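You operate a simulated robot arm through the tools that you are given. There is no shell and no other tool.

The job below is to be done with a simulated robot arm. You get a single attempt, and the scene is never put back.

JOB
Put things in order on the top of the wooden table. At the end: the grey stout union is on the brown cartridge carton; the teal block (marked "WATER IN") stands where the grey white-band cap stood; the grey white-band cap stands where the grey stout union stood; the yellow cup stands where the teal block stood; the white pump cartridge stands where the yellow cup stood; whatever was shut is shut again. Leave all else as you found it, and nothing knocked over. Set down upright: stout union.
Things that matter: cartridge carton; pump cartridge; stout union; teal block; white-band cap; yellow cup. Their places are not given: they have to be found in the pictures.

The check looks at the end state, three seconds after you hand in, the way a careful person would. Anything else that was tipped, shoved, dropped, spilled or broken makes it a failure. A push-on lid holds only when it is set on centred and level and pressed home; a screw cap is set on level and turned clockwise until tight.

ROBOT AND FRAMES
A 6-joint arm with a two-finger parallel gripper, fixed in place. Base frame: the origin is on the floor under the middle of its stand, x ahead of it, y to its left, z up; the work surface is at about z = 740. Readings come in mm, rad, newtons and seconds.
With the tool pointing down near the work surface it reaches from about 280 to 740 mm from the base axis. Its first joint turns from -1.152 to 1.152 rad. Payload 2.45 kg.
The TCP is the grasp point between the finger pads, 24 mm short of the fingertips. In the tool frame z runs along the fingers and y along their closing line. Largest opening 68 mm; finger width 17, thickness 10; the body of the gripper, 40 by 70 mm, starts 41 mm behind the TCP.
Orientation is that of the tool frame in the base frame, as [roll, pitch, yaw] about the fixed x, y, z axes, in that order (R = Rz(yaw) Ry(pitch) Rx(roll)). With the fingers straight down and closing along the base's y, the tool's x points along the base's -x, its y along +y and its z along -z.

CONTROLS
- The arm moves only by the tool send_rows. Its argument "series" is a list of rows, each an object of numbers (a shift or turn left out is 0, a gripper value left out holds the last): "dx", "dy", "dz": the shift along the tool's x, y, z in units of 50 mm (1.0 is 50 mm); "ax", "ay", "az": the turn, a rotation vector about the tool's x, y, z in units of 6 degrees (1.0 is 6 degrees); "gripper": the opening, from 0 (shut) to 1 (fully open). In form: [{"dx": .., "dy": .., "dz": .., "ax": .., "ay": .., "az": .., "gripper": ..}, ...]. A call has 1 to 20 rows; each row shifts and turns the commanded pose from where the row before left it, along the tool's axes as they then stand. A call with a number of a shift or a turn outside -1 to 1 is refused whole. Rows are played at 5 a second. More than 50 mm and 0.15 rad between two rows, or a gripper value outside its range, and nothing of the call is played. A pose out of reach is approached as far as the arm can. The call stops where the force on the tool passes 40 N (or 10 N more than at its start, if that is more) or the arm is blocked; 0.2 s more then pass. The fingers move at their own pace (about 108 mm/s each) and stop on an object; they squeeze with about 32 N. The grip force told is the motor's: it shows also when the fingers shut on nothing. Time passes only in rows, and 0.2 s behind the last, so rows that do not move let the fingers close. It gives the time, the measured TCP pose, the force on the tool (base axes), the opening and the grip force at its end, in the units of the frame above (readings bear some noise), with the torque about the TCP (base axes, N m) and any sound that the robot's microphone picked up, and new pictures: "show" is both (left out), scene, wrist or none.
- Cameras (640 x 400 px; columns grow to the right, rows downward): "scene" is fixed at [151.5, 405.1, 1476.1]; the picture's right is [-0.84, -0.55, 0.00], its down [-0.35, 0.53, -0.77] and it looks along [0.42, -0.64, -0.64] (base axes); focal length 330 px, centre (320, 200). "wrist" rides on the gripper at [84, 11, -75] in the tool frame; the picture's right is [-0.13, 0.99, 0.00], its down [-0.60, -0.08, -0.79] and it looks along [-0.79, -0.10, 0.61] (tool axes); focal length 251 px, centre (320, 200).
- locate(camera, pixels): for up to 12 pixels [column, row] of the newest picture of that camera ("zoom" is the newest enlarged one), the place [x, y, z] in the base frame of the surface seen there, good to about 3 mm, but the place of the scene camera against the robot may be out by one fixed shift of up to 25 mm in any direction. It takes no simulated time.
- close_up(camera, box): a new picture of the part [left, top, right, bottom] of that camera's present view, enlarged. It takes no simulated time.
- finish_job(): hands the job in; it is judged then, once.

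Unless the task says otherwise, let go and move clear before handing in.

The tools are called as a command line: name --argument value ..., lists and objects as JSON in quotes. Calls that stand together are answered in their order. send_rows: Moves the arm, as the interface text tells. Its arguments: {"type":"object","properties":{"series":{"type":"array"},"show":{"type":"string","enum":["both","scene","wrist","none"]}},"required":["series"]} The other tools are called the same way: locate (camera, pixels) gives the place of the surface under pixels of a picture; close_up (camera, box) takes an enlarged picture of a part of a camera's view; finish_job () hands the job in.

At the start:

```text
time: 0.0
tool_pos: [361.7, -299.1, 1072.3]
orientation: [3.142, 0.0, -3.142]
force: [0.4, 0.9, 0.5]
moment: [-0.02, 0.0, -0.01]
grip_width: 68.0
finger_force: 0.2
```

scene: 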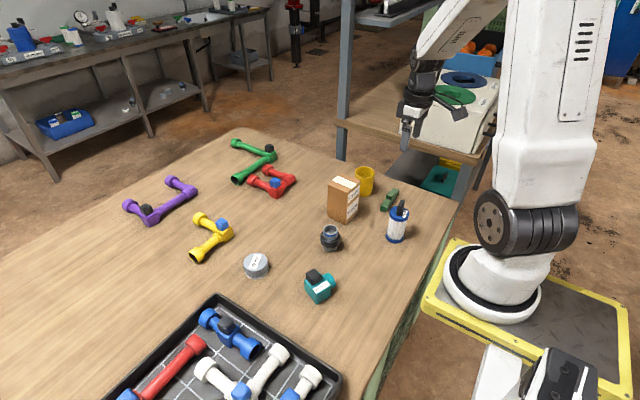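
wrist: 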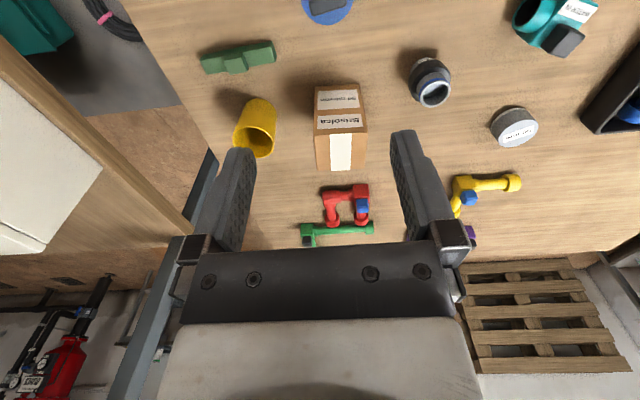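

The scene picture shows the carton near (343,199), the yellow cup at (365,180), a stout union at (331,238), the white-band cap at (256,265), the teal block at (319,286) and a white/blue cylinder at (397,224). I'll enlarge these areas to see what is what.

close_up --camera "scene" --box '[230, 150, 430, 310]'

close_up --camera "wrist" --box '[180, 0, 640, 260]'

locate --camera "scene" --pixels '[[331, 231], [331, 248], [256, 260], [319, 277], [319, 300], [397, 213], [397, 240], [343, 183], [343, 220], [365, 172], [365, 193], [389, 200]]'

locate --camera "wrist" --pixels '[[432, 93], [430, 68], [517, 127], [338, 121], [338, 98], [257, 142], [255, 105], [327, 8], [240, 57], [540, 20], [575, 12], [567, 40]]'

```text
2.50 times, centred on (330, 230) of scene
```

zoom: 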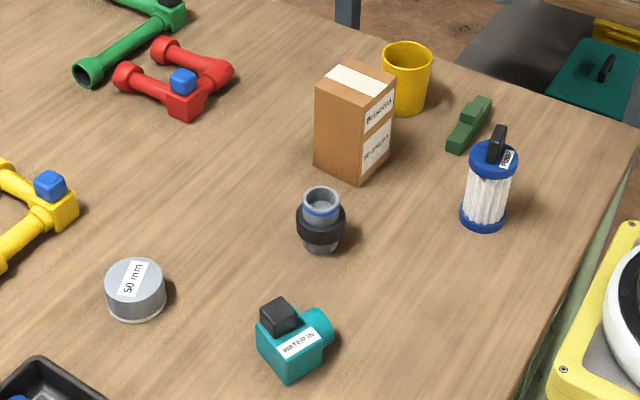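

```text
1.39 times, centred on (410, 130) of wrist
```

zoom: 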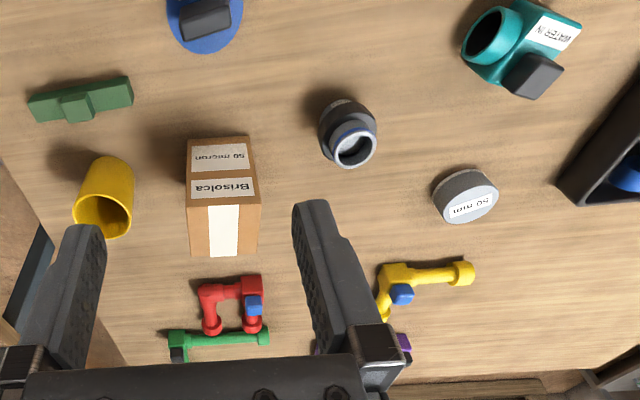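

```text
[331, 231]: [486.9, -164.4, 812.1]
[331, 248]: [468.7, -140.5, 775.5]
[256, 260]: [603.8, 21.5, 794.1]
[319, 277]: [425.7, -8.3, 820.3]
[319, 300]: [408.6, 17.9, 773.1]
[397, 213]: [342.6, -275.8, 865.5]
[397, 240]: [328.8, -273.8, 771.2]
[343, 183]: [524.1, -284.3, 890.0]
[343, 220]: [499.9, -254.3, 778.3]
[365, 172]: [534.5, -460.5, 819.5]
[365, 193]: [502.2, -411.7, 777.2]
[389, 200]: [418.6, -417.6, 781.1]
```

```text
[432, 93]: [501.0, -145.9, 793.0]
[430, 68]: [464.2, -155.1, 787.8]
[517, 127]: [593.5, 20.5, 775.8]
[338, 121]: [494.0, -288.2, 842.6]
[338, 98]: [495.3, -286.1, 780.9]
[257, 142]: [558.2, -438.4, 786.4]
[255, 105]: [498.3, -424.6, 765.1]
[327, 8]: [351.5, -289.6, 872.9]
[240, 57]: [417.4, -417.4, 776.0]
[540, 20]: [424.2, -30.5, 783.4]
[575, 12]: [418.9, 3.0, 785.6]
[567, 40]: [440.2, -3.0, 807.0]
```

The wrist view agrees with the scene view on the objects, with small differences from the scene camera's shift. I'll enlarge each object in the wrist view to measure it, starting with the union at (432,85).

close_up --camera "wrist" --box '[380, 40, 480, 120]'

close_up --camera "scene" --box '[295, 205, 375, 260]'

close_up --camera "scene" --box '[280, 255, 360, 310]'

close_up --camera "scene" --box '[315, 155, 425, 250]'

close_up --camera "wrist" --box '[200, 60, 400, 190]'

```text
5.00 times, centred on (430, 80) of wrist
```

zoom: 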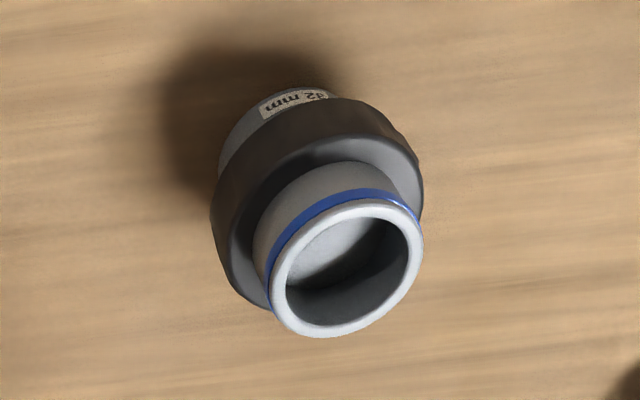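

```text
7.27 times, centred on (335, 232) of scene
```

zoom: 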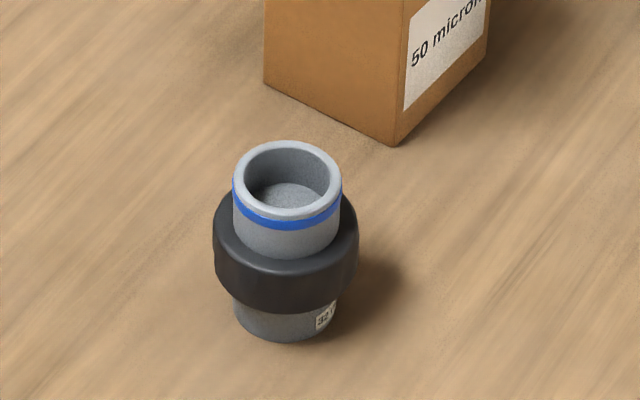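

```text
7.27 times, centred on (320, 282) of scene
```

zoom: 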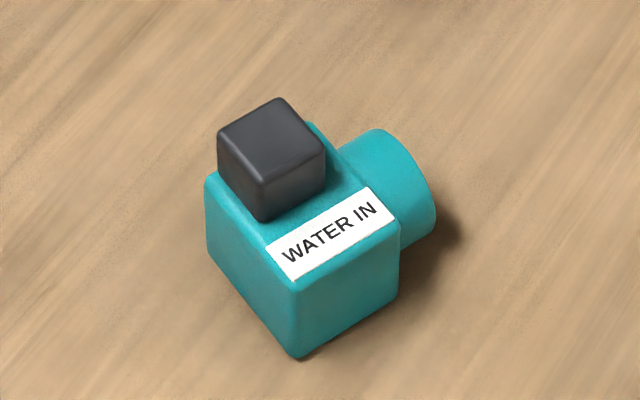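

```text
4.21 times, centred on (370, 202) of scene
```

zoom: 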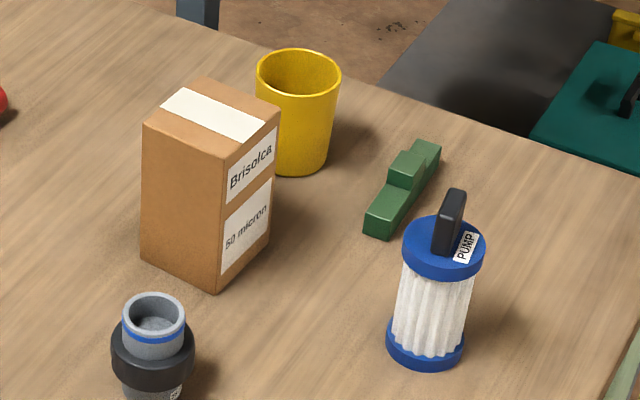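

```text
3.08 times, centred on (300, 125) of wrist
```

zoom: 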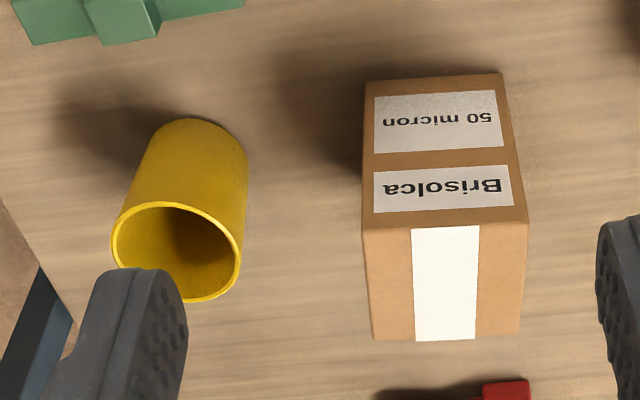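

The enlarged views show an open upright cup, a taped carton, and a teal block with a black knob on top and a side port. I'll read points on the carton and the cup from the newest zoom (wrist).

locate --camera "zoom" --pixels '[[366, 234], [522, 232], [516, 330], [377, 333], [368, 85], [501, 79], [114, 232], [240, 255], [172, 204], [196, 122], [330, 200], [560, 150]]'

locate --camera "scene" --pixels '[[300, 260], [290, 230], [420, 200], [280, 300], [357, 235], [228, 250]]'

locate --camera "wrist" --pixels '[[300, 40], [380, 60], [480, 80], [420, 30], [380, 130], [560, 90], [600, 180], [290, 100]]'

```text
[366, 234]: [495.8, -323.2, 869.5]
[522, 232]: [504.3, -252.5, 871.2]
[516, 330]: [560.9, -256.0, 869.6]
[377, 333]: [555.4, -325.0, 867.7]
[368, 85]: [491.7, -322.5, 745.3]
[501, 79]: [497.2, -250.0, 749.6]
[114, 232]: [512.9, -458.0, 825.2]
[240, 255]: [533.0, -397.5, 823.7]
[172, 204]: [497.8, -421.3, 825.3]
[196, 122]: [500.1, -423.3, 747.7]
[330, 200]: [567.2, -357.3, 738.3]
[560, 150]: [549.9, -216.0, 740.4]
```

```text
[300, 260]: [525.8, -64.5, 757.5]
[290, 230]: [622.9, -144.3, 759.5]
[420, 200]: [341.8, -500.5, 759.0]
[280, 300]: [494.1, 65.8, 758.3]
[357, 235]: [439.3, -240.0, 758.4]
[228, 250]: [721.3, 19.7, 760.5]
```

```text
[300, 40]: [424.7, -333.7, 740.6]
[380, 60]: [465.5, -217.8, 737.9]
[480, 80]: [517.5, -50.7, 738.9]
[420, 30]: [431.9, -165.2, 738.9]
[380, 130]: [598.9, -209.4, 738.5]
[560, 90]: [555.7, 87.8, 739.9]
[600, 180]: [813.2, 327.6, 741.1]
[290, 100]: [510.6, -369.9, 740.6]
```

Wrist-based readings put the table at z ≈ 739.5 and the carton top at z ≈ 870 over x 495–560, y −324 to −252; the scene camera reads about 19 mm too high. I'll tilt the wrist camera further down and shift sideways so all the objects are in one picture.

send_rows --series '[{"ay": 1, "dy": 0.6}, {"ay": 1, "dy": 0.6}, {"ay": 1, "dy": 0.6}, {"ay": 1, "dy": 0.6}, {"ay": 1, "dy": 0.6}, {}]' --show "wrist"

```text
time: 1.4
tool_pos: [361.4, -149.5, 1073.8]
orientation: [-3.141, -0.527, -3.142]
force: [-0.3, -0.2, -0.1]
moment: [0.01, -0.01, 0.01]
grip_width: 67.9
finger_force: 0.1
```

wrist: 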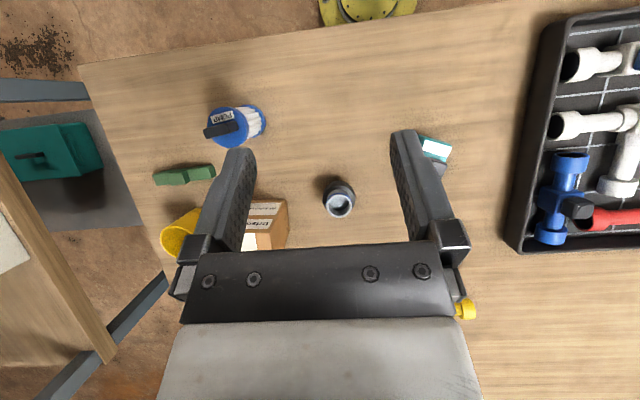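

Now the union is seen from above at (340,200) and the cartridge at (235,125). I'll enlarge both for measuring.

close_up --camera "wrist" --box '[300, 170, 380, 220]'

close_up --camera "wrist" --box '[195, 95, 275, 155]'

```text
8.00 times, centred on (340, 195) of wrist
```

zoom: 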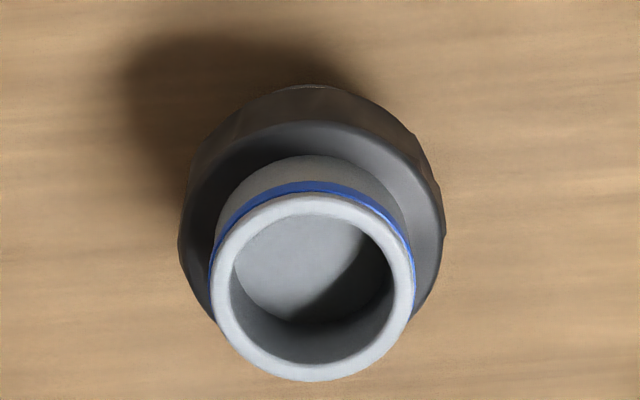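

```text
6.67 times, centred on (235, 125) of wrist
```

zoom: 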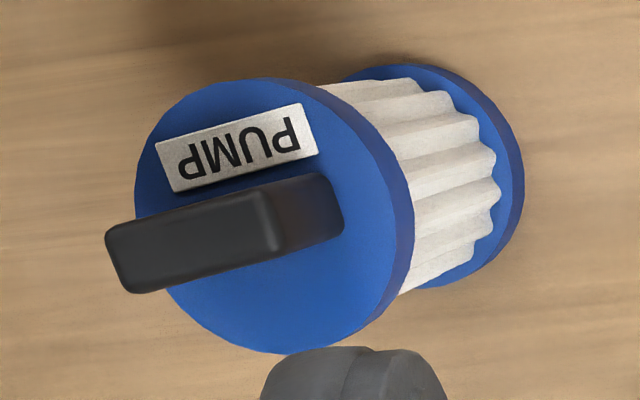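

The cartridge carries a black bar handle on its blue top, with the handle's top face spanning about (106,238)–(275,248) in the zoom. I'll read its points first, then re-enlarge the union.

locate --camera "zoom" --pixels '[[145, 190], [265, 84], [398, 220], [285, 345], [115, 240], [128, 285], [258, 195], [270, 245], [325, 185], [335, 235], [400, 100], [60, 100]]'

close_up --camera "wrist" --box '[300, 170, 380, 220]'

locate --camera "zoom" --pixels '[[222, 285], [406, 285], [314, 203], [314, 371], [313, 130], [190, 250], [430, 220], [310, 90], [313, 200], [245, 160], [390, 160], [100, 300]]'

```text
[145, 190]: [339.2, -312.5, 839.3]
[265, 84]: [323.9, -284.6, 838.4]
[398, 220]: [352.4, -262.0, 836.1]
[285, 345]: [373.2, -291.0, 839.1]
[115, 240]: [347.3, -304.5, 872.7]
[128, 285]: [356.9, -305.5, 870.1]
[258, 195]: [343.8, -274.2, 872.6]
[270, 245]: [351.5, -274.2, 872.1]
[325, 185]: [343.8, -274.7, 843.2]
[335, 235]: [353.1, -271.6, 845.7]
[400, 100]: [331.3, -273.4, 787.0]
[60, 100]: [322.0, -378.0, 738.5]
```

```text
8.00 times, centred on (340, 195) of wrist
```

zoom: 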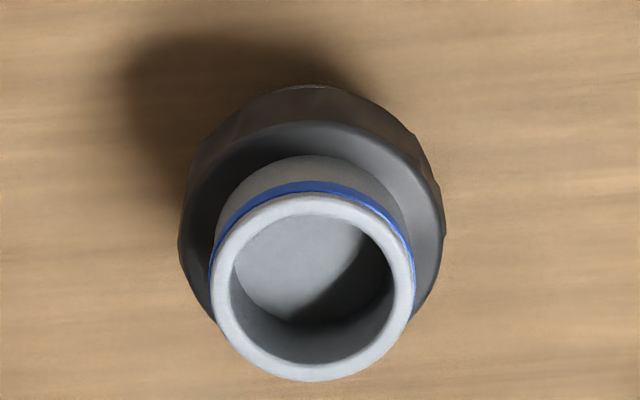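

```text
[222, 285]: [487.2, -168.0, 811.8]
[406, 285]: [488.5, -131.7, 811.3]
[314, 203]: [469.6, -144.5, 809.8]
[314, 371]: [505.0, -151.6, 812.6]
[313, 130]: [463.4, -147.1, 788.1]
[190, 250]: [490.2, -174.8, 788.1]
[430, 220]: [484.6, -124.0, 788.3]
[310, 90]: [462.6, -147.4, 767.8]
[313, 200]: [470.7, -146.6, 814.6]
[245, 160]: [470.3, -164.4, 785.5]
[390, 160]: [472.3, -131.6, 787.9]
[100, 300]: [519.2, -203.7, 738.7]
```

The union is centred near (487.5, −149.5) with a 56 mm nut and its top at z 812; the cartridge is centred near (348.5, −287.5) with its disc top at z 838 and handle top at z 872. Next I'll slide left to view the teal block and the cap from above.

send_rows --series '[{"dy": 0.9}, {"dy": 0.9}, {"dy": 0.8}, {"dy": 0.8}, {}]' --show "wrist"

```text
time: 2.6
tool_pos: [361.3, 24.2, 1074.2]
orientation: [3.14, -0.522, 3.141]
force: [-0.8, 0.2, 0.4]
moment: [0.02, 0.0, 0.0]
grip_width: 67.8
finger_force: 0.1
```

wrist: 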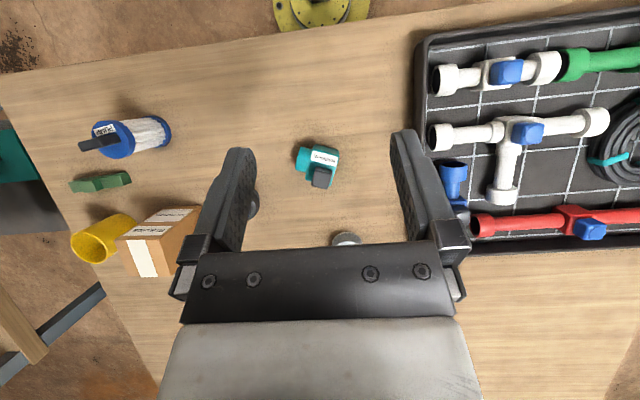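

The teal block is at (318,165) and the cap is half hidden at (345,240). I'll enlarge the teal block here before seeing the cap from a different pose.

close_up --camera "wrist" --box '[278, 135, 358, 195]'

```text
6.67 times, centred on (318, 165) of wrist
```

zoom: 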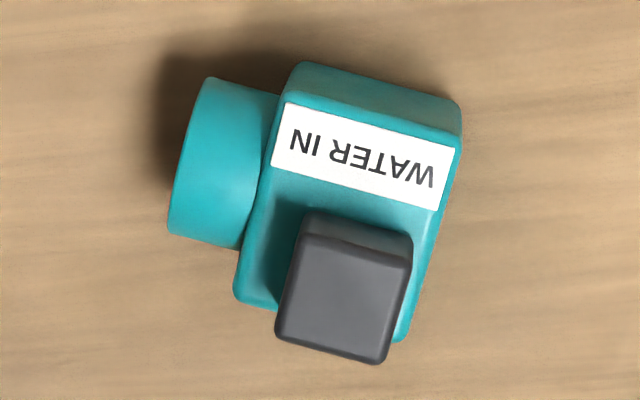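

The teal block is a rotated box with the black cube on one side of its top and the port pointing to the image left. I'll read its corners, the knob's corners and the port.

locate --camera "zoom" --pixels '[[288, 105], [453, 150], [240, 295], [400, 325], [303, 245], [405, 265], [382, 355], [283, 332], [210, 90], [175, 225], [300, 75], [448, 115]]'

locate --camera "zoom" --pixels '[[350, 155], [265, 250], [310, 225], [405, 238], [340, 300], [220, 160], [190, 160], [420, 250], [255, 120], [235, 240]]'

```text
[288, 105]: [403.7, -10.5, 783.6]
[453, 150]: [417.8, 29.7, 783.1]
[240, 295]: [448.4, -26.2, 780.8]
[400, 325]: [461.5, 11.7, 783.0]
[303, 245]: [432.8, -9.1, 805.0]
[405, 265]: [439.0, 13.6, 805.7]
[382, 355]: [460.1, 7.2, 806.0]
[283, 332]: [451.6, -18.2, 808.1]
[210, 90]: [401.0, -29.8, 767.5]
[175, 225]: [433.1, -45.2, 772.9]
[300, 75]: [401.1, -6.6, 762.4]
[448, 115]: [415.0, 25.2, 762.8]
```

```text
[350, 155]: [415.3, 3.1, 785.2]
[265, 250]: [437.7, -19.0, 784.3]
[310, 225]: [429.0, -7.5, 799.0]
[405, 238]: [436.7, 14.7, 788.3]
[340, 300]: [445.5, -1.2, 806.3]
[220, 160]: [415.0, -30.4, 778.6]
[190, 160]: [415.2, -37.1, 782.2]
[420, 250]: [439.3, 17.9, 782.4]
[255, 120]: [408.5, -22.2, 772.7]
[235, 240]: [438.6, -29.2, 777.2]
```

Teal body: about 44×48 mm, rotated roughly −19°, centred near (433, 1), body top z 783, knob top z 806, with the port on the −y side. Now I'll reduce the tilt so the cap comes into view between the fingers.

send_rows --series '[{"ay": -1}, {"ay": -1}, {"ay": -1}, {}]' --show "wrist"

close_up --camera "wrist" --box '[300, 100, 400, 180]'

```text
time: 3.6
tool_pos: [362.1, 22.0, 1073.2]
orientation: [-3.14, -0.207, -3.142]
force: [-0.4, -0.4, -0.7]
moment: [0.0, -0.03, -0.02]
grip_width: 68.0
finger_force: 0.1
```

wrist: 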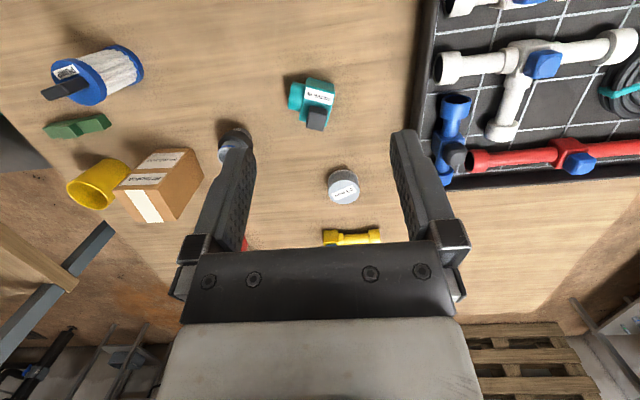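

```text
5.00 times, centred on (350, 140) of wrist
```

zoom: 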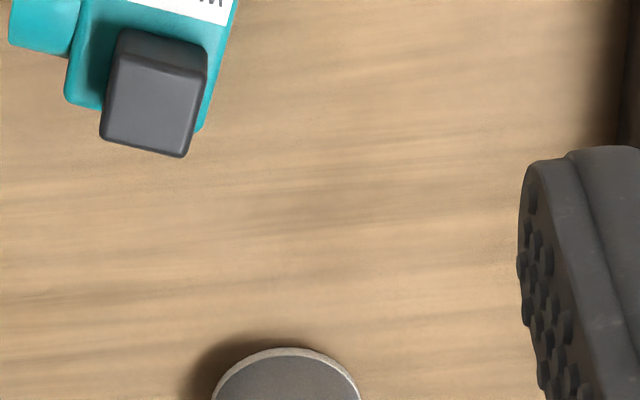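

The cap now shows at (343,186) in the wrist picture. I'll enlarge around it.

close_up --camera "wrist" --box '[303, 160, 383, 210]'

```text
8.00 times, centred on (343, 185) of wrist
```

zoom: 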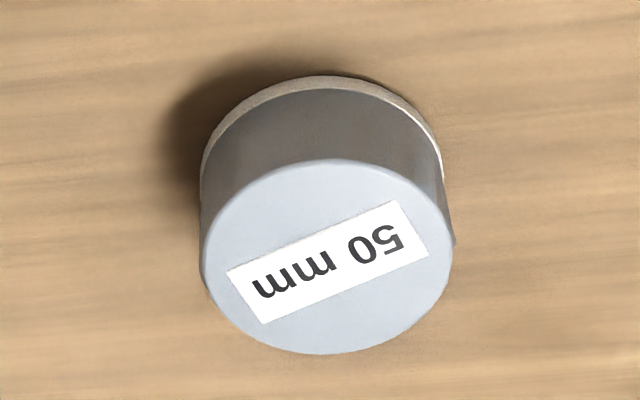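

The cap's top face spans (203,240)–(452,250) in the zoom, with a slightly wider white band at its foot. I'll read its extents.

locate --camera "zoom" --pixels '[[208, 260], [447, 255], [325, 165], [328, 348], [325, 80], [205, 175], [437, 145], [325, 95], [330, 140], [327, 255], [450, 230], [100, 150]]'

locate --camera "wrist" --pixels '[[330, 230], [350, 238], [376, 235], [432, 183], [425, 120], [246, 240], [440, 170]]'

locate --camera "scene" --pixels '[[222, 224], [197, 218], [195, 255], [228, 236], [205, 247], [231, 228], [219, 296], [240, 303], [270, 320]]'

```text
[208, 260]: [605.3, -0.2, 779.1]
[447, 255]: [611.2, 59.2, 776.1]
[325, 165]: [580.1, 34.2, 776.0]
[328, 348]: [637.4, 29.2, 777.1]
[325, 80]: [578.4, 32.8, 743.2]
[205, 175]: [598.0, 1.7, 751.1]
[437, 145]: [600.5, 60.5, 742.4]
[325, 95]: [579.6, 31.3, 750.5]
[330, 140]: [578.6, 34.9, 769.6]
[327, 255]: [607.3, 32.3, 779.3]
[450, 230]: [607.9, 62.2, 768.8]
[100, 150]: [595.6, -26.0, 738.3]
```

```text
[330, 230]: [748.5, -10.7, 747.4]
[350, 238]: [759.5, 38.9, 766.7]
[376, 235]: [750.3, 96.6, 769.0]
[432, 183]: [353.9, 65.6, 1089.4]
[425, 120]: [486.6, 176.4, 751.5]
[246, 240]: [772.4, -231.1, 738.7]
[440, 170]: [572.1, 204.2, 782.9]
```

```text
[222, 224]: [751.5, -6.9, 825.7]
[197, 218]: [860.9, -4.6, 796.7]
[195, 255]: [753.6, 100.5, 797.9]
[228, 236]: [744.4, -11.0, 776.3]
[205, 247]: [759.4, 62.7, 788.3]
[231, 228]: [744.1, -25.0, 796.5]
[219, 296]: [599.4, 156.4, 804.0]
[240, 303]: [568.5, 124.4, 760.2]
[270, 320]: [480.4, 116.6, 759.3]
```

The cap is about 62 mm across, centred near (608, 31), with its top at z ≈ 777, and nothing tall is close to it. I'll level the tool and hover over the union at z 880 to check its place at short range.

send_rows --series '[{"ay": -1}, {"ay": -0.97}, {"dx": -0.418, "dy": -0.572, "dz": 0.643}, {"dx": -0.418, "dy": -0.572, "dz": 0.643}, {"dx": -0.418, "dy": -0.572, "dz": 0.643}, {"dx": -0.418, "dy": -0.572, "dz": 0.643}, {"dx": -0.418, "dy": -0.572, "dz": 0.643}, {"dx": -0.418, "dy": -0.572, "dz": 0.643}, {}, {}]' --show "both"

```text
time: 5.8
tool_pos: [487.4, -148.4, 878.2]
orientation: [-3.141, -0.003, 3.141]
force: [-0.6, -0.7, 0.5]
moment: [-0.03, 0.0, -0.01]
grip_width: 68.0
finger_force: 0.0
```

scene: 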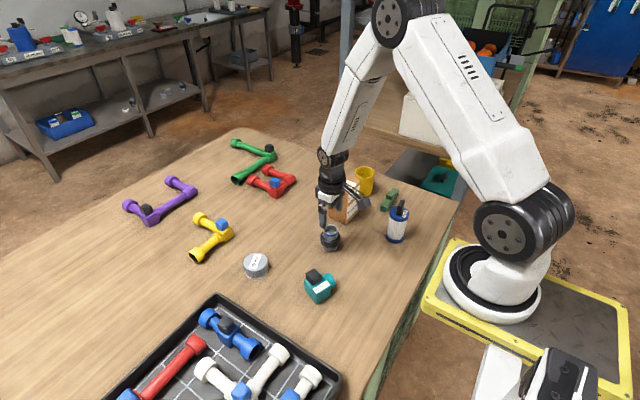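
wrist: 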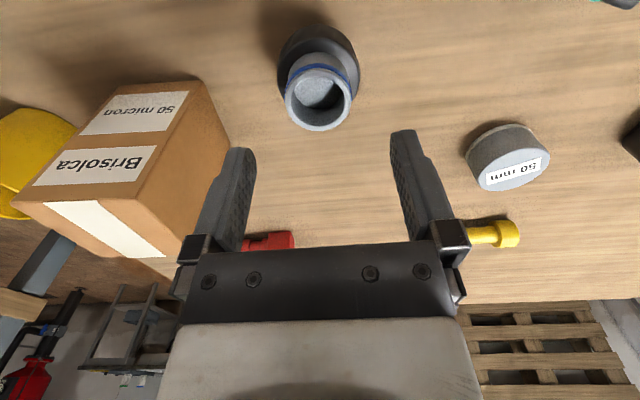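

The union sits at about (318,90) straight under the gripper. I'll enlarge it and check its edges at this short range.

close_up --camera "wrist" --box '[262, 15, 374, 135]'

close_up --camera "wrist" --box '[455, 115, 565, 200]'

```text
3.33 times, centred on (318, 75) of wrist
```

zoom: 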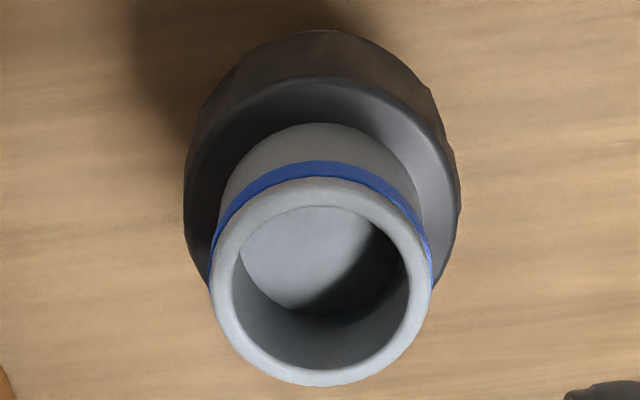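

```text
4.71 times, centred on (510, 158) of wrist
```

zoom: 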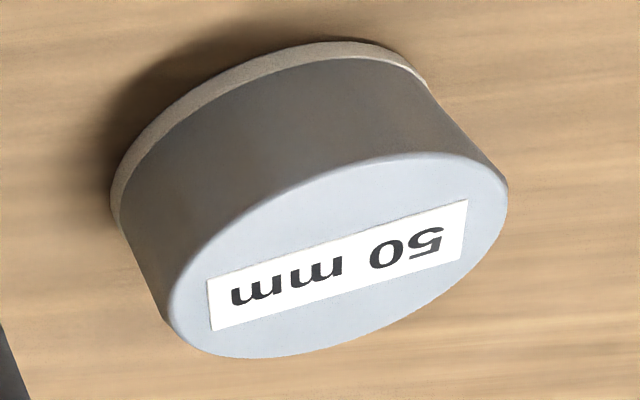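

The union centre works out to about (487.3, −149), right under the TCP. While the cap zoom is current I'll read its points for a second estimate, then descend on the union's nut.

locate --camera "zoom" --pixels '[[170, 325], [500, 190], [338, 255], [390, 158], [290, 350], [230, 355], [440, 155], [290, 170], [125, 180], [420, 85], [300, 52], [350, 60]]'

send_rows --series '[{"dz": 0.5}, {"dz": 0.5}, {"dz": 0.5}, {"dz": 0.44}, {}, {}]' --show "wrist"

```text
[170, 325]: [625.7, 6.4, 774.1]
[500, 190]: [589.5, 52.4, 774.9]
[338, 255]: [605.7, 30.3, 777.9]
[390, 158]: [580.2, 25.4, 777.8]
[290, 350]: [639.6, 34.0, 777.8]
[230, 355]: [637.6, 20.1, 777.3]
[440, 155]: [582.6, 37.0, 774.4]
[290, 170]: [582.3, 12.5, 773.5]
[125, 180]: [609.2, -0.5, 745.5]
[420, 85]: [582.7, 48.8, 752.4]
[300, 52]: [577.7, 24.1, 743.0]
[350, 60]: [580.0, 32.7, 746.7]
```

```text
time: 7.2
tool_pos: [489.3, -149.3, 782.1]
orientation: [3.141, -0.003, -3.14]
force: [-0.3, -0.2, 0.6]
moment: [0.0, 0.0, -0.01]
grip_width: 67.8
finger_force: 0.0
```

wrist: 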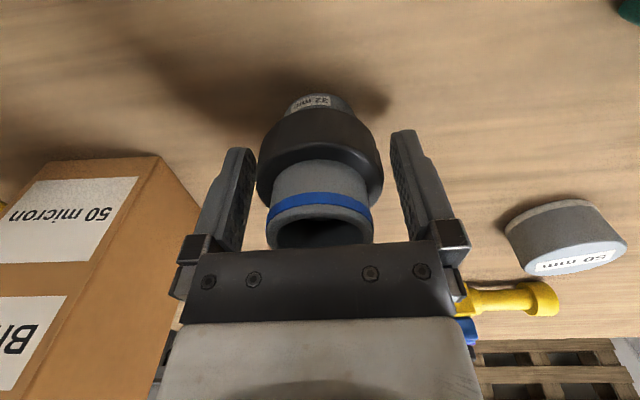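

The fingers are either side of the nut at TCP z 782, and the second reading puts the cap centre near (609, 30). I'll close on the nut.

send_rows --series '[{"gripper": 0}, {"gripper": 0}, {"gripper": 0}, {"gripper": 0}]' --show "wrist"

```text
time: 8.2
tool_pos: [488.2, -149.1, 782.5]
orientation: [-3.142, -0.001, 3.141]
force: [0.0, 0.1, 0.3]
moment: [-0.01, 0.03, 0.03]
grip_width: 56.6
finger_force: 32.0
```

wrist: 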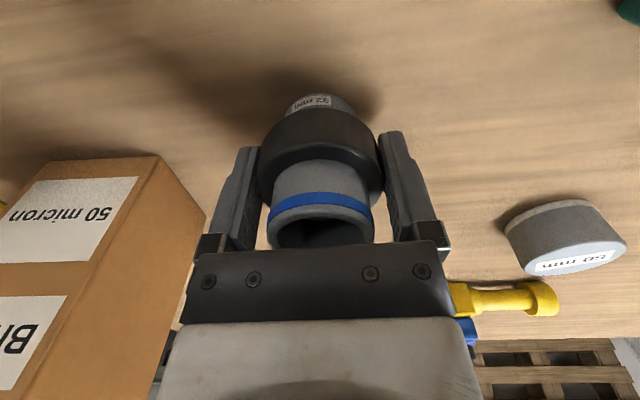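

The union is held (opening 56.6, 32 N). I'll lift it straight up to about z 965 and look at the carton.

send_rows --series '[{"dz": -0.3}, {"dz": -0.6}, {"dz": -0.8}, {"dz": -0.8}, {"dz": -0.8}, {"dz": -0.4}, {}]' --show "wrist"

```text
time: 9.8
tool_pos: [489.6, -149.8, 969.6]
orientation: [-3.141, -0.003, -3.141]
force: [0.4, 0.3, -2.2]
moment: [0.02, 0.02, 0.0]
grip_width: 56.2
finger_force: 31.4
```

wrist: 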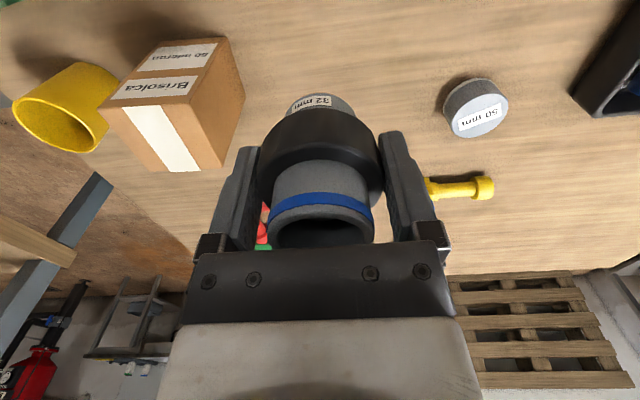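

The union hangs straight between the fingers. I'll enlarge the carton at (170,100) to refine the centre of its top, and the cup next to it.

close_up --camera "wrist" --box '[0, 30, 260, 190]'

```text
2.46 times, centred on (130, 110) of wrist
```

zoom: 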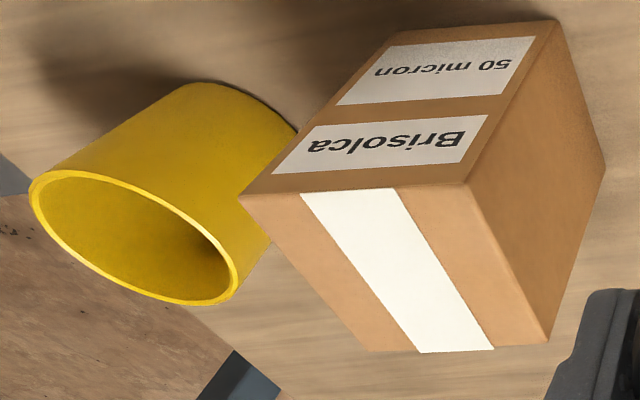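

The carton's top corners in the zoom are about (242,196), (468,183), (547,341) and (370,349). I'll read them, plus the cup's rim.

locate --camera "zoom" --pixels '[[246, 198], [466, 186], [542, 338], [372, 346], [400, 265], [32, 190], [236, 280], [85, 174], [185, 303], [150, 193], [200, 85], [293, 128]]'

```text
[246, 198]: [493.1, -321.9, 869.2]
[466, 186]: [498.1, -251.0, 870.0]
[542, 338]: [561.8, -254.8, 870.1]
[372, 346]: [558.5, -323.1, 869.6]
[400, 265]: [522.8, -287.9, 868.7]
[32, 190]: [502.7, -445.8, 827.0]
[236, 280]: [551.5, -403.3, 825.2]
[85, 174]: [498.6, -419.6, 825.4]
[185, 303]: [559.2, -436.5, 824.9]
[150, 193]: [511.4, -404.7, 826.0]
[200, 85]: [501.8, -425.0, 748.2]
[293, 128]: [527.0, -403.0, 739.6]
```

Carton top centre is (528, −287.7) at z 869.7, and the cup rim centre is about (528.5, −427). I'll carry the union over the carton at the present height.

send_rows --series '[{"dx": -0.08, "dy": -0.28}, {"dx": -0.15, "dy": -0.5}, {"dx": -0.17, "dy": -0.6}, {"dx": -0.17, "dy": -0.6}, {"dx": -0.15, "dy": -0.5}, {"dx": -0.08, "dy": -0.29}, {}, {"dz": 0.3}, {"dz": 0.3}, {}]' --show "both"

```text
time: 12.0
tool_pos: [526.2, -287.9, 936.7]
orientation: [-3.141, -0.002, -3.141]
force: [-0.3, 0.2, -1.5]
moment: [-0.03, 0.05, 0.01]
grip_width: 56.2
finger_force: 31.6
```

scene: 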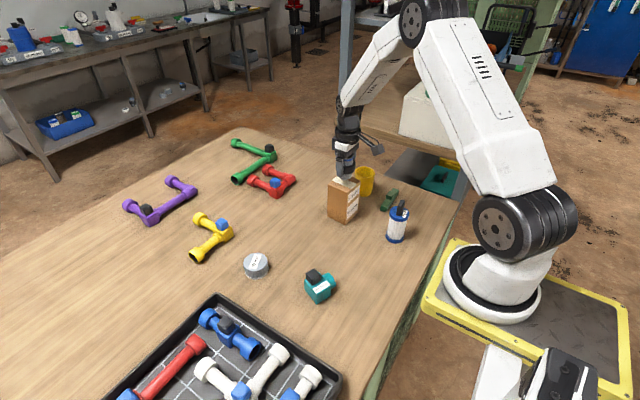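
wrist: 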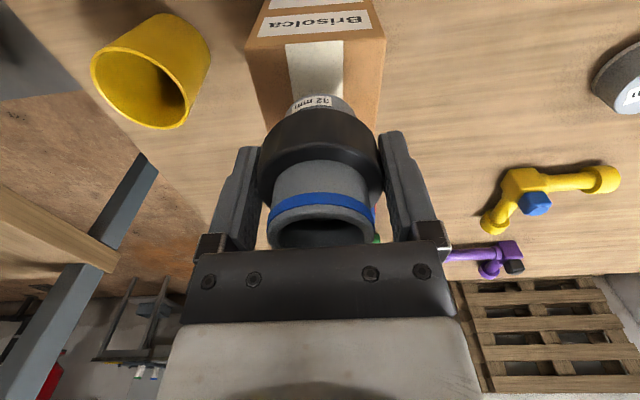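

The union is above the tape stripe of the carton, centred by the readings. I'll check with a scene enlargement and lower slowly by 20 mm.

send_rows --series '[{"dz": 0.12}, {"dz": 0.12}, {"dz": 0.12}, {}]' --show "both"

close_up --camera "scene" --box '[300, 130, 410, 230]'

```text
time: 13.0
tool_pos: [526.5, -287.7, 919.6]
orientation: [-3.141, -0.002, 3.141]
force: [-0.1, -0.3, -1.9]
moment: [0.0, -0.01, 0.0]
grip_width: 55.9
finger_force: 32.9
```

scene: 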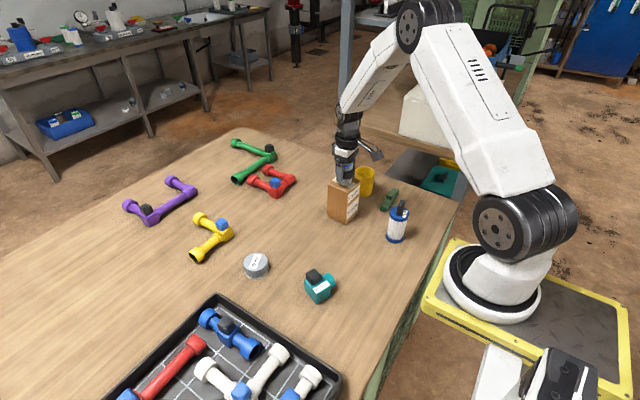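
wrist: 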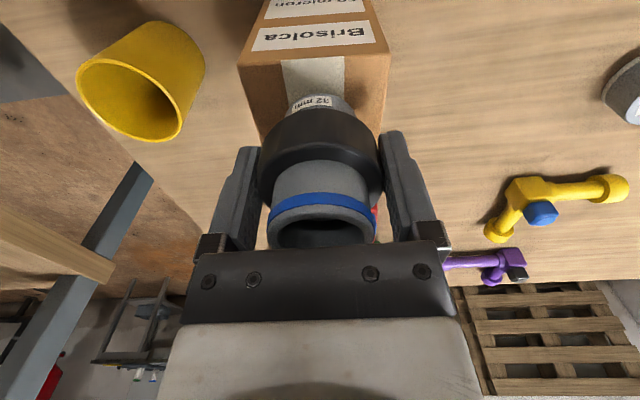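

```text
4.00 times, centred on (355, 180) of scene
```

zoom: 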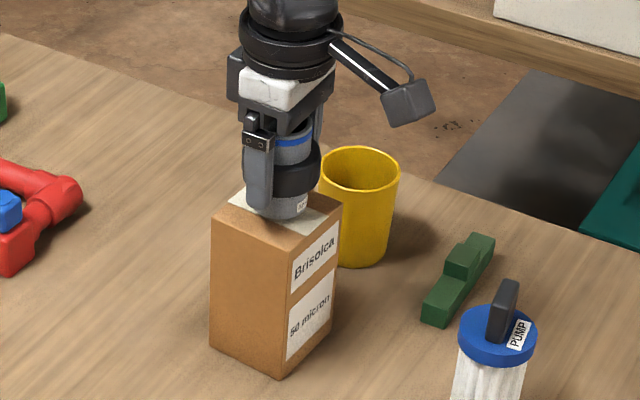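

Force still shows the free weight, and the union's foot is about 6–7 mm above the carton. I'll lower in 1.5 mm steps until it touches.

send_rows --series '[{"dz": 0.04}, {"dz": 0.04}, {"dz": 0.03}, {}]' --show "none"

```text
time: 14.0
tool_pos: [526.3, -289.9, 913.2]
orientation: [-3.14, -0.004, 3.141]
force: [-0.5, 0.0, -2.1]
moment: [-0.01, 0.03, 0.02]
grip_width: 56.3
finger_force: 31.7
```

send_rows --series '[{"dz": 0.02}, {}]' --show "none"

```text
time: 14.6
tool_pos: [527.3, -289.4, 912.7]
orientation: [-3.142, -0.004, 3.141]
force: [0.2, -1.0, -1.6]
moment: [0.0, 0.02, 0.02]
grip_width: 56.2
finger_force: 31.9
```

The force (−1.6 N) still shows roughly the union's free weight, so it has not quite touched. I'll go down in 1 mm steps.

send_rows --series '[{"dz": 0.02}, {}]' --show "none"

send_rows --series '[{"dz": 0.02}, {}]' --show "none"

```text
time: 15.2
tool_pos: [526.7, -288.2, 913.1]
orientation: [3.141, -0.002, -3.141]
force: [-1.8, 3.0, 9.2]
moment: [0.19, 0.11, 0.03]
grip_width: 56.3
finger_force: 32.0
```

```text
time: 15.8
tool_pos: [528.0, -287.6, 912.3]
orientation: [-3.141, 0.001, 3.141]
force: [-4.0, 5.3, 26.5]
moment: [0.43, 0.27, 0.05]
grip_width: 56.3
finger_force: 32.1
```

Contact is clear now (26 N up). I'll back off by about 1 mm to ease the load, then open the fingers.

send_rows --series '[{"dz": -0.02}, {"gripper": 1}, {}, {}]' --show "wrist"

```text
time: 16.8
tool_pos: [526.9, -289.0, 910.3]
orientation: [-3.141, -0.003, 3.141]
force: [0.0, 0.4, 0.2]
moment: [0.0, 0.01, 0.0]
grip_width: 67.9
finger_force: 0.0
```

wrist: 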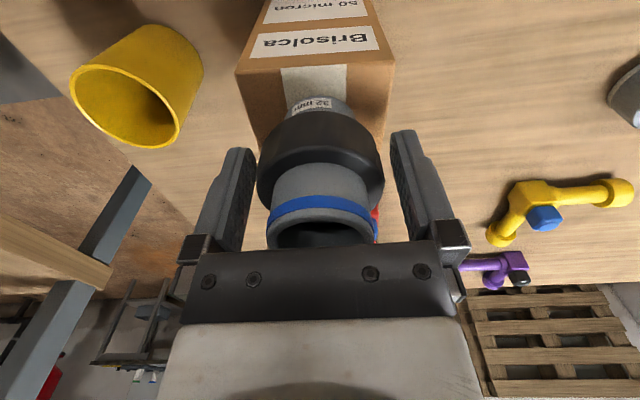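

The union is released and stands between the open fingers. I'll raise straight up clear of it and look.

send_rows --series '[{"dz": -0.2}, {"dz": -0.4}, {"dz": -0.8}, {"dz": -0.9}, {}]' --show "both"

close_up --camera "scene" --box '[300, 130, 410, 230]'

```text
time: 18.0
tool_pos: [525.9, -289.6, 1024.7]
orientation: [-3.14, -0.003, -3.142]
force: [-0.8, -1.0, -0.5]
moment: [0.01, -0.03, -0.02]
grip_width: 67.9
finger_force: 0.0
```

scene: 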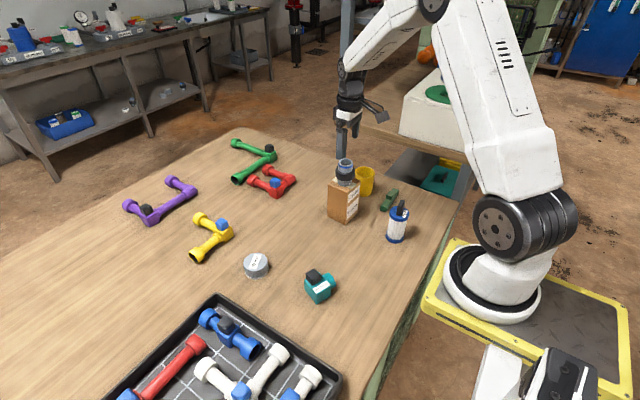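
wrist: 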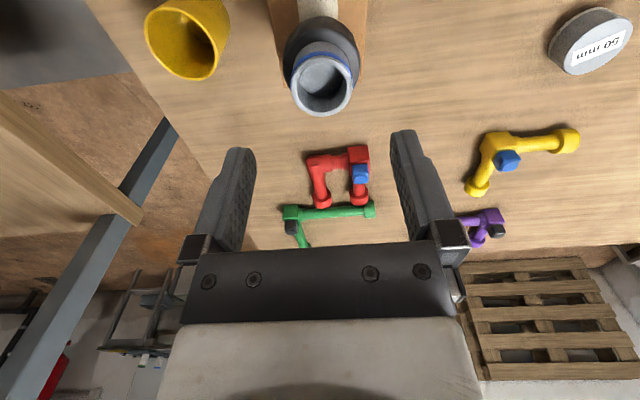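

```text
4.00 times, centred on (355, 180) of scene
```

zoom: 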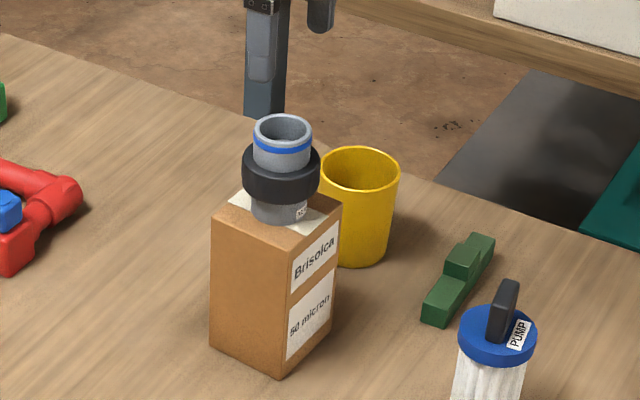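

The union stands upright on the carton. Next I'll travel to hover above the cap near (609, 30), descending once past the carton.

send_rows --series '[{"dx": -0.206, "dy": 0.798}, {"dx": -0.206, "dy": 0.798}, {"dx": -0.206, "dy": 0.798, "dz": 0.4}, {"dx": -0.206, "dy": 0.798, "dz": 0.5}, {"dx": -0.206, "dy": 0.798, "dz": 0.5}, {"dx": -0.206, "dy": 0.798, "dz": 0.5}, {"dx": -0.206, "dy": 0.798, "dz": 0.5}, {"dx": -0.204, "dy": 0.798, "dz": 0.5}, {"dz": 0.5}, {}, {}]' --show "wrist"

close_up --camera "wrist" --box '[220, 40, 420, 170]'

```text
time: 20.4
tool_pos: [607.1, 30.7, 855.5]
orientation: [-3.141, -0.004, -3.141]
force: [-0.8, 0.0, 0.0]
moment: [-0.01, 0.03, -0.04]
grip_width: 67.7
finger_force: 0.1
```

wrist: 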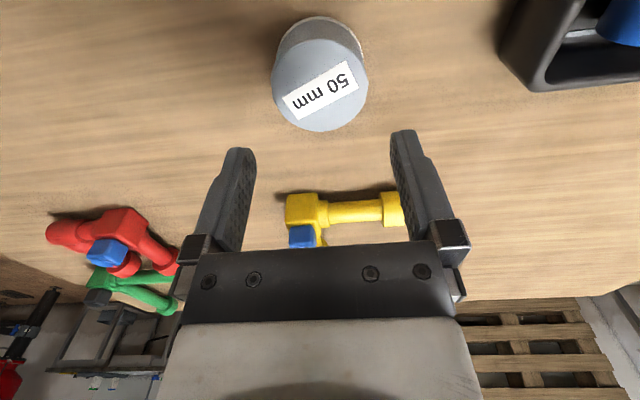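

```text
3.08 times, centred on (320, 105) of wrist
```

zoom: 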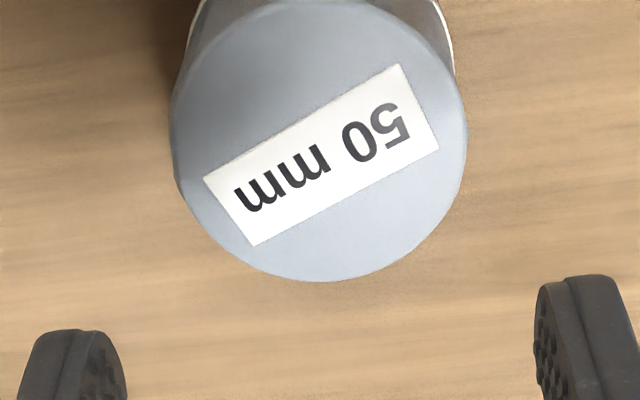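

The cap is centred on column 319.5, so it is well aligned in y. I'll enlarge a little higher up to see the whole top face and check its x position.

close_up --camera "wrist" --box '[250, 5, 390, 145]'

```text
2.86 times, centred on (320, 75) of wrist
```

zoom: 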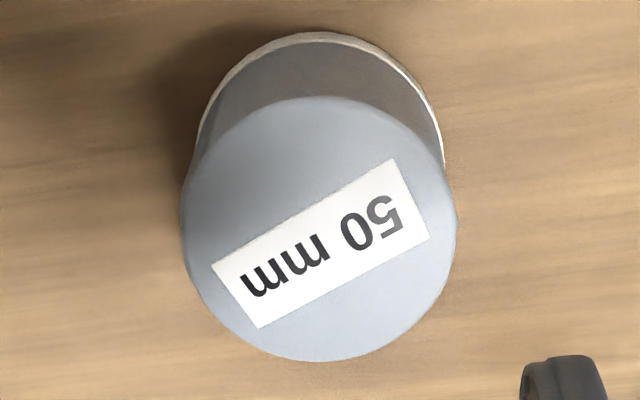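

The geometry puts the cap centre within 1 mm of the tool axis and its diameter at about 62 mm, leaving roughly 3 mm each side. I'll lower until the tips are just above its top and check again.

send_rows --series '[{"dz": 0.5}, {"dz": 0.5}, {}, {}]' --show "wrist"

close_up --camera "wrist" --box '[200, 60, 440, 220]'

```text
time: 21.4
tool_pos: [611.4, 30.5, 805.2]
orientation: [3.141, -0.005, 3.141]
force: [-0.4, -1.2, 0.0]
moment: [0.01, -0.01, 0.01]
grip_width: 67.8
finger_force: 0.0
```

wrist: 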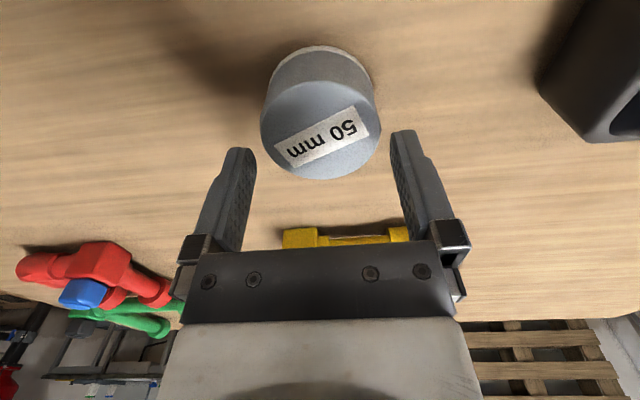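

```text
2.50 times, centred on (320, 140) of wrist
```

zoom: 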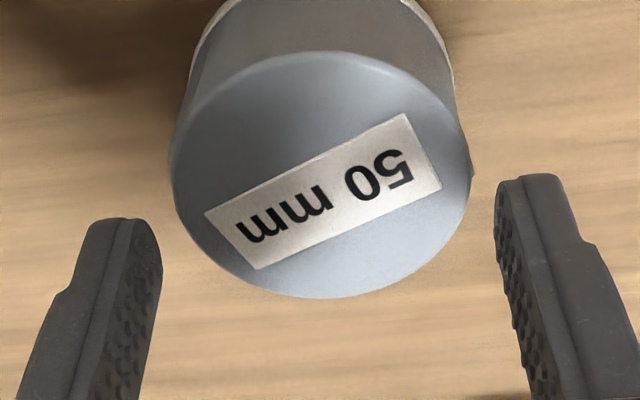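

The cap sits centred between the two fingertips, with visible gaps on both sides (zoom edges 170/472 against tips near 150/497). I'll lower the remaining 31 mm around it.

send_rows --series '[{"dz": 0.15}, {"dz": 0.15}, {"dz": 0.15}, {"dz": 0.15}, {}]' --show "wrist"

```text
time: 22.6
tool_pos: [607.6, 29.3, 777.4]
orientation: [-3.14, -0.003, -3.14]
force: [0.1, -0.4, -0.3]
moment: [-0.03, 0.01, -0.02]
grip_width: 68.2
finger_force: 0.1
```

wrist: 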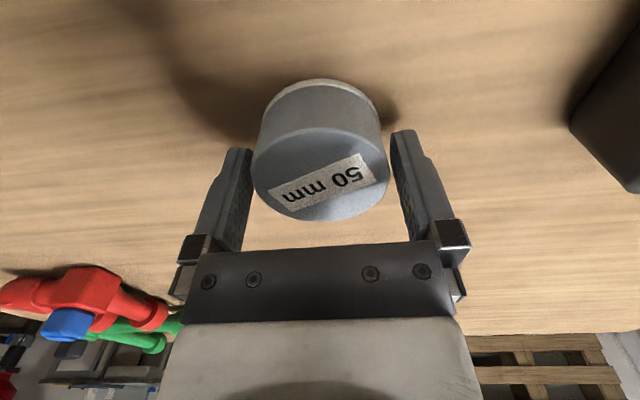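

The fingers straddle the cap with no contact force. I'll close on it.

send_rows --series '[{"dz": 0.04, "gripper": 1}, {"gripper": 0}, {"gripper": 0}, {"gripper": 0}, {"gripper": 0}]' --show "wrist"

```text
time: 23.8
tool_pos: [608.2, 29.7, 774.2]
orientation: [3.141, -0.004, -3.141]
force: [-0.6, 1.1, 3.0]
moment: [0.05, 0.07, -0.02]
grip_width: 62.6
finger_force: 31.9
```

wrist: 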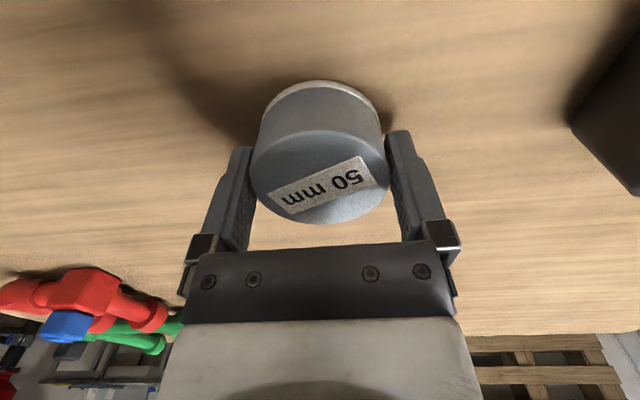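

The cap is held (opening 62.6, 32 N). I'll lift it 100 mm and carry it over to where the union stood, (487.5, −149).

send_rows --series '[{"dz": -0.2}, {"dz": -0.5}, {"dz": -0.7}, {"dz": -0.6}, {"dx": 0.2, "dy": -0.3}, {"dx": 0.36, "dy": -0.54}, {"dx": 0.4, "dy": -0.6}, {"dx": 0.45, "dy": -0.65}, {"dx": 0.4, "dy": -0.6}, {"dx": 0.36, "dy": -0.54}, {"dx": 0.24, "dy": -0.35}, {}, {}]' --show "both"

```text
time: 26.6
tool_pos: [489.1, -149.5, 876.2]
orientation: [3.141, -0.003, -3.142]
force: [0.5, -0.2, -1.3]
moment: [0.0, 0.0, 0.02]
grip_width: 62.2
finger_force: 31.6
```

scene: 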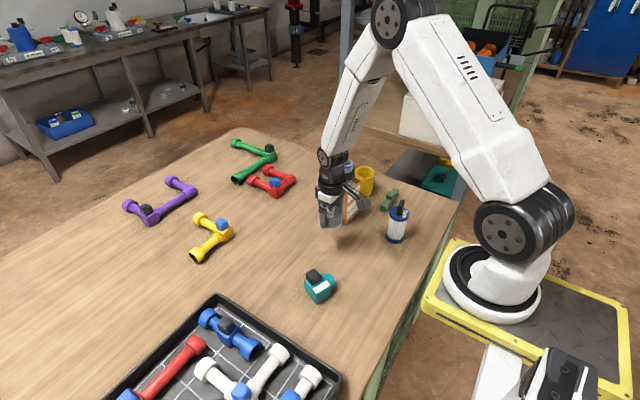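
wrist: 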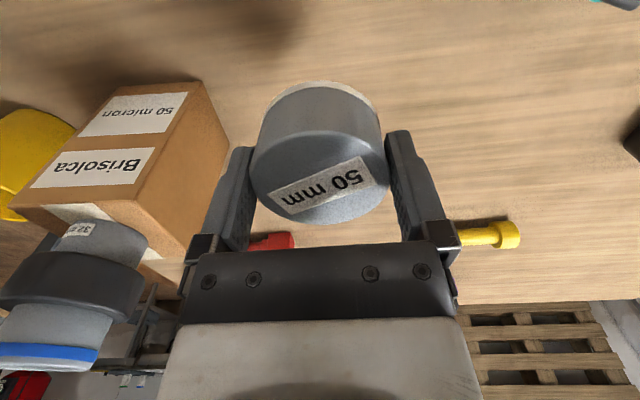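

The cap hangs level over the union's old spot. I'll lower 94 mm, then creep to contact.

send_rows --series '[{"dz": 0.3}, {"dz": 0.5}, {"dz": 0.5}, {"dz": 0.35}, {"dz": 0.15}, {"dz": 0.1}, {"dz": 0.04}, {}]' --show "none"

send_rows --series '[{"dz": 0.03}, {}]' --show "none"

```text
time: 28.4
tool_pos: [488.3, -147.8, 779.0]
orientation: [-3.14, -0.005, -3.141]
force: [-0.2, 0.0, -0.5]
moment: [0.0, 0.0, 0.0]
grip_width: 62.3
finger_force: 31.8
```

```text
time: 29.0
tool_pos: [487.5, -148.8, 778.3]
orientation: [-3.141, -0.005, -3.14]
force: [0.3, 0.2, -0.3]
moment: [0.0, 0.03, 0.01]
grip_width: 62.3
finger_force: 31.9
```

No touch yet; about 1.5 mm remains. I'll continue in 1 mm steps.

send_rows --series '[{"dz": 0.02}, {}]' --show "none"

send_rows --series '[{"dz": 0.015}, {}]' --show "none"

```text
time: 29.6
tool_pos: [488.1, -148.3, 777.5]
orientation: [-3.141, -0.002, 3.14]
force: [0.4, 0.1, -0.3]
moment: [-0.02, 0.0, 0.0]
grip_width: 62.3
finger_force: 32.1
```

```text
time: 30.2
tool_pos: [487.3, -149.3, 775.5]
orientation: [3.141, -0.004, -3.141]
force: [-0.7, 0.6, -0.6]
moment: [0.02, -0.01, 0.01]
grip_width: 62.4
finger_force: 32.0
```

send_rows --series '[{"dz": 0.015}, {}]' --show "none"

send_rows --series '[{"dz": 0.015}, {}]' --show "none"

```text
time: 30.8
tool_pos: [487.4, -148.4, 774.5]
orientation: [3.141, -0.004, -3.141]
force: [-0.8, 1.1, 2.5]
moment: [0.05, 0.02, -0.03]
grip_width: 62.2
finger_force: 31.6
```

```text
time: 31.4
tool_pos: [489.1, -149.0, 774.6]
orientation: [-3.141, -0.002, 3.141]
force: [0.8, 4.4, 13.8]
moment: [0.22, 0.09, -0.02]
grip_width: 62.4
finger_force: 31.8
```

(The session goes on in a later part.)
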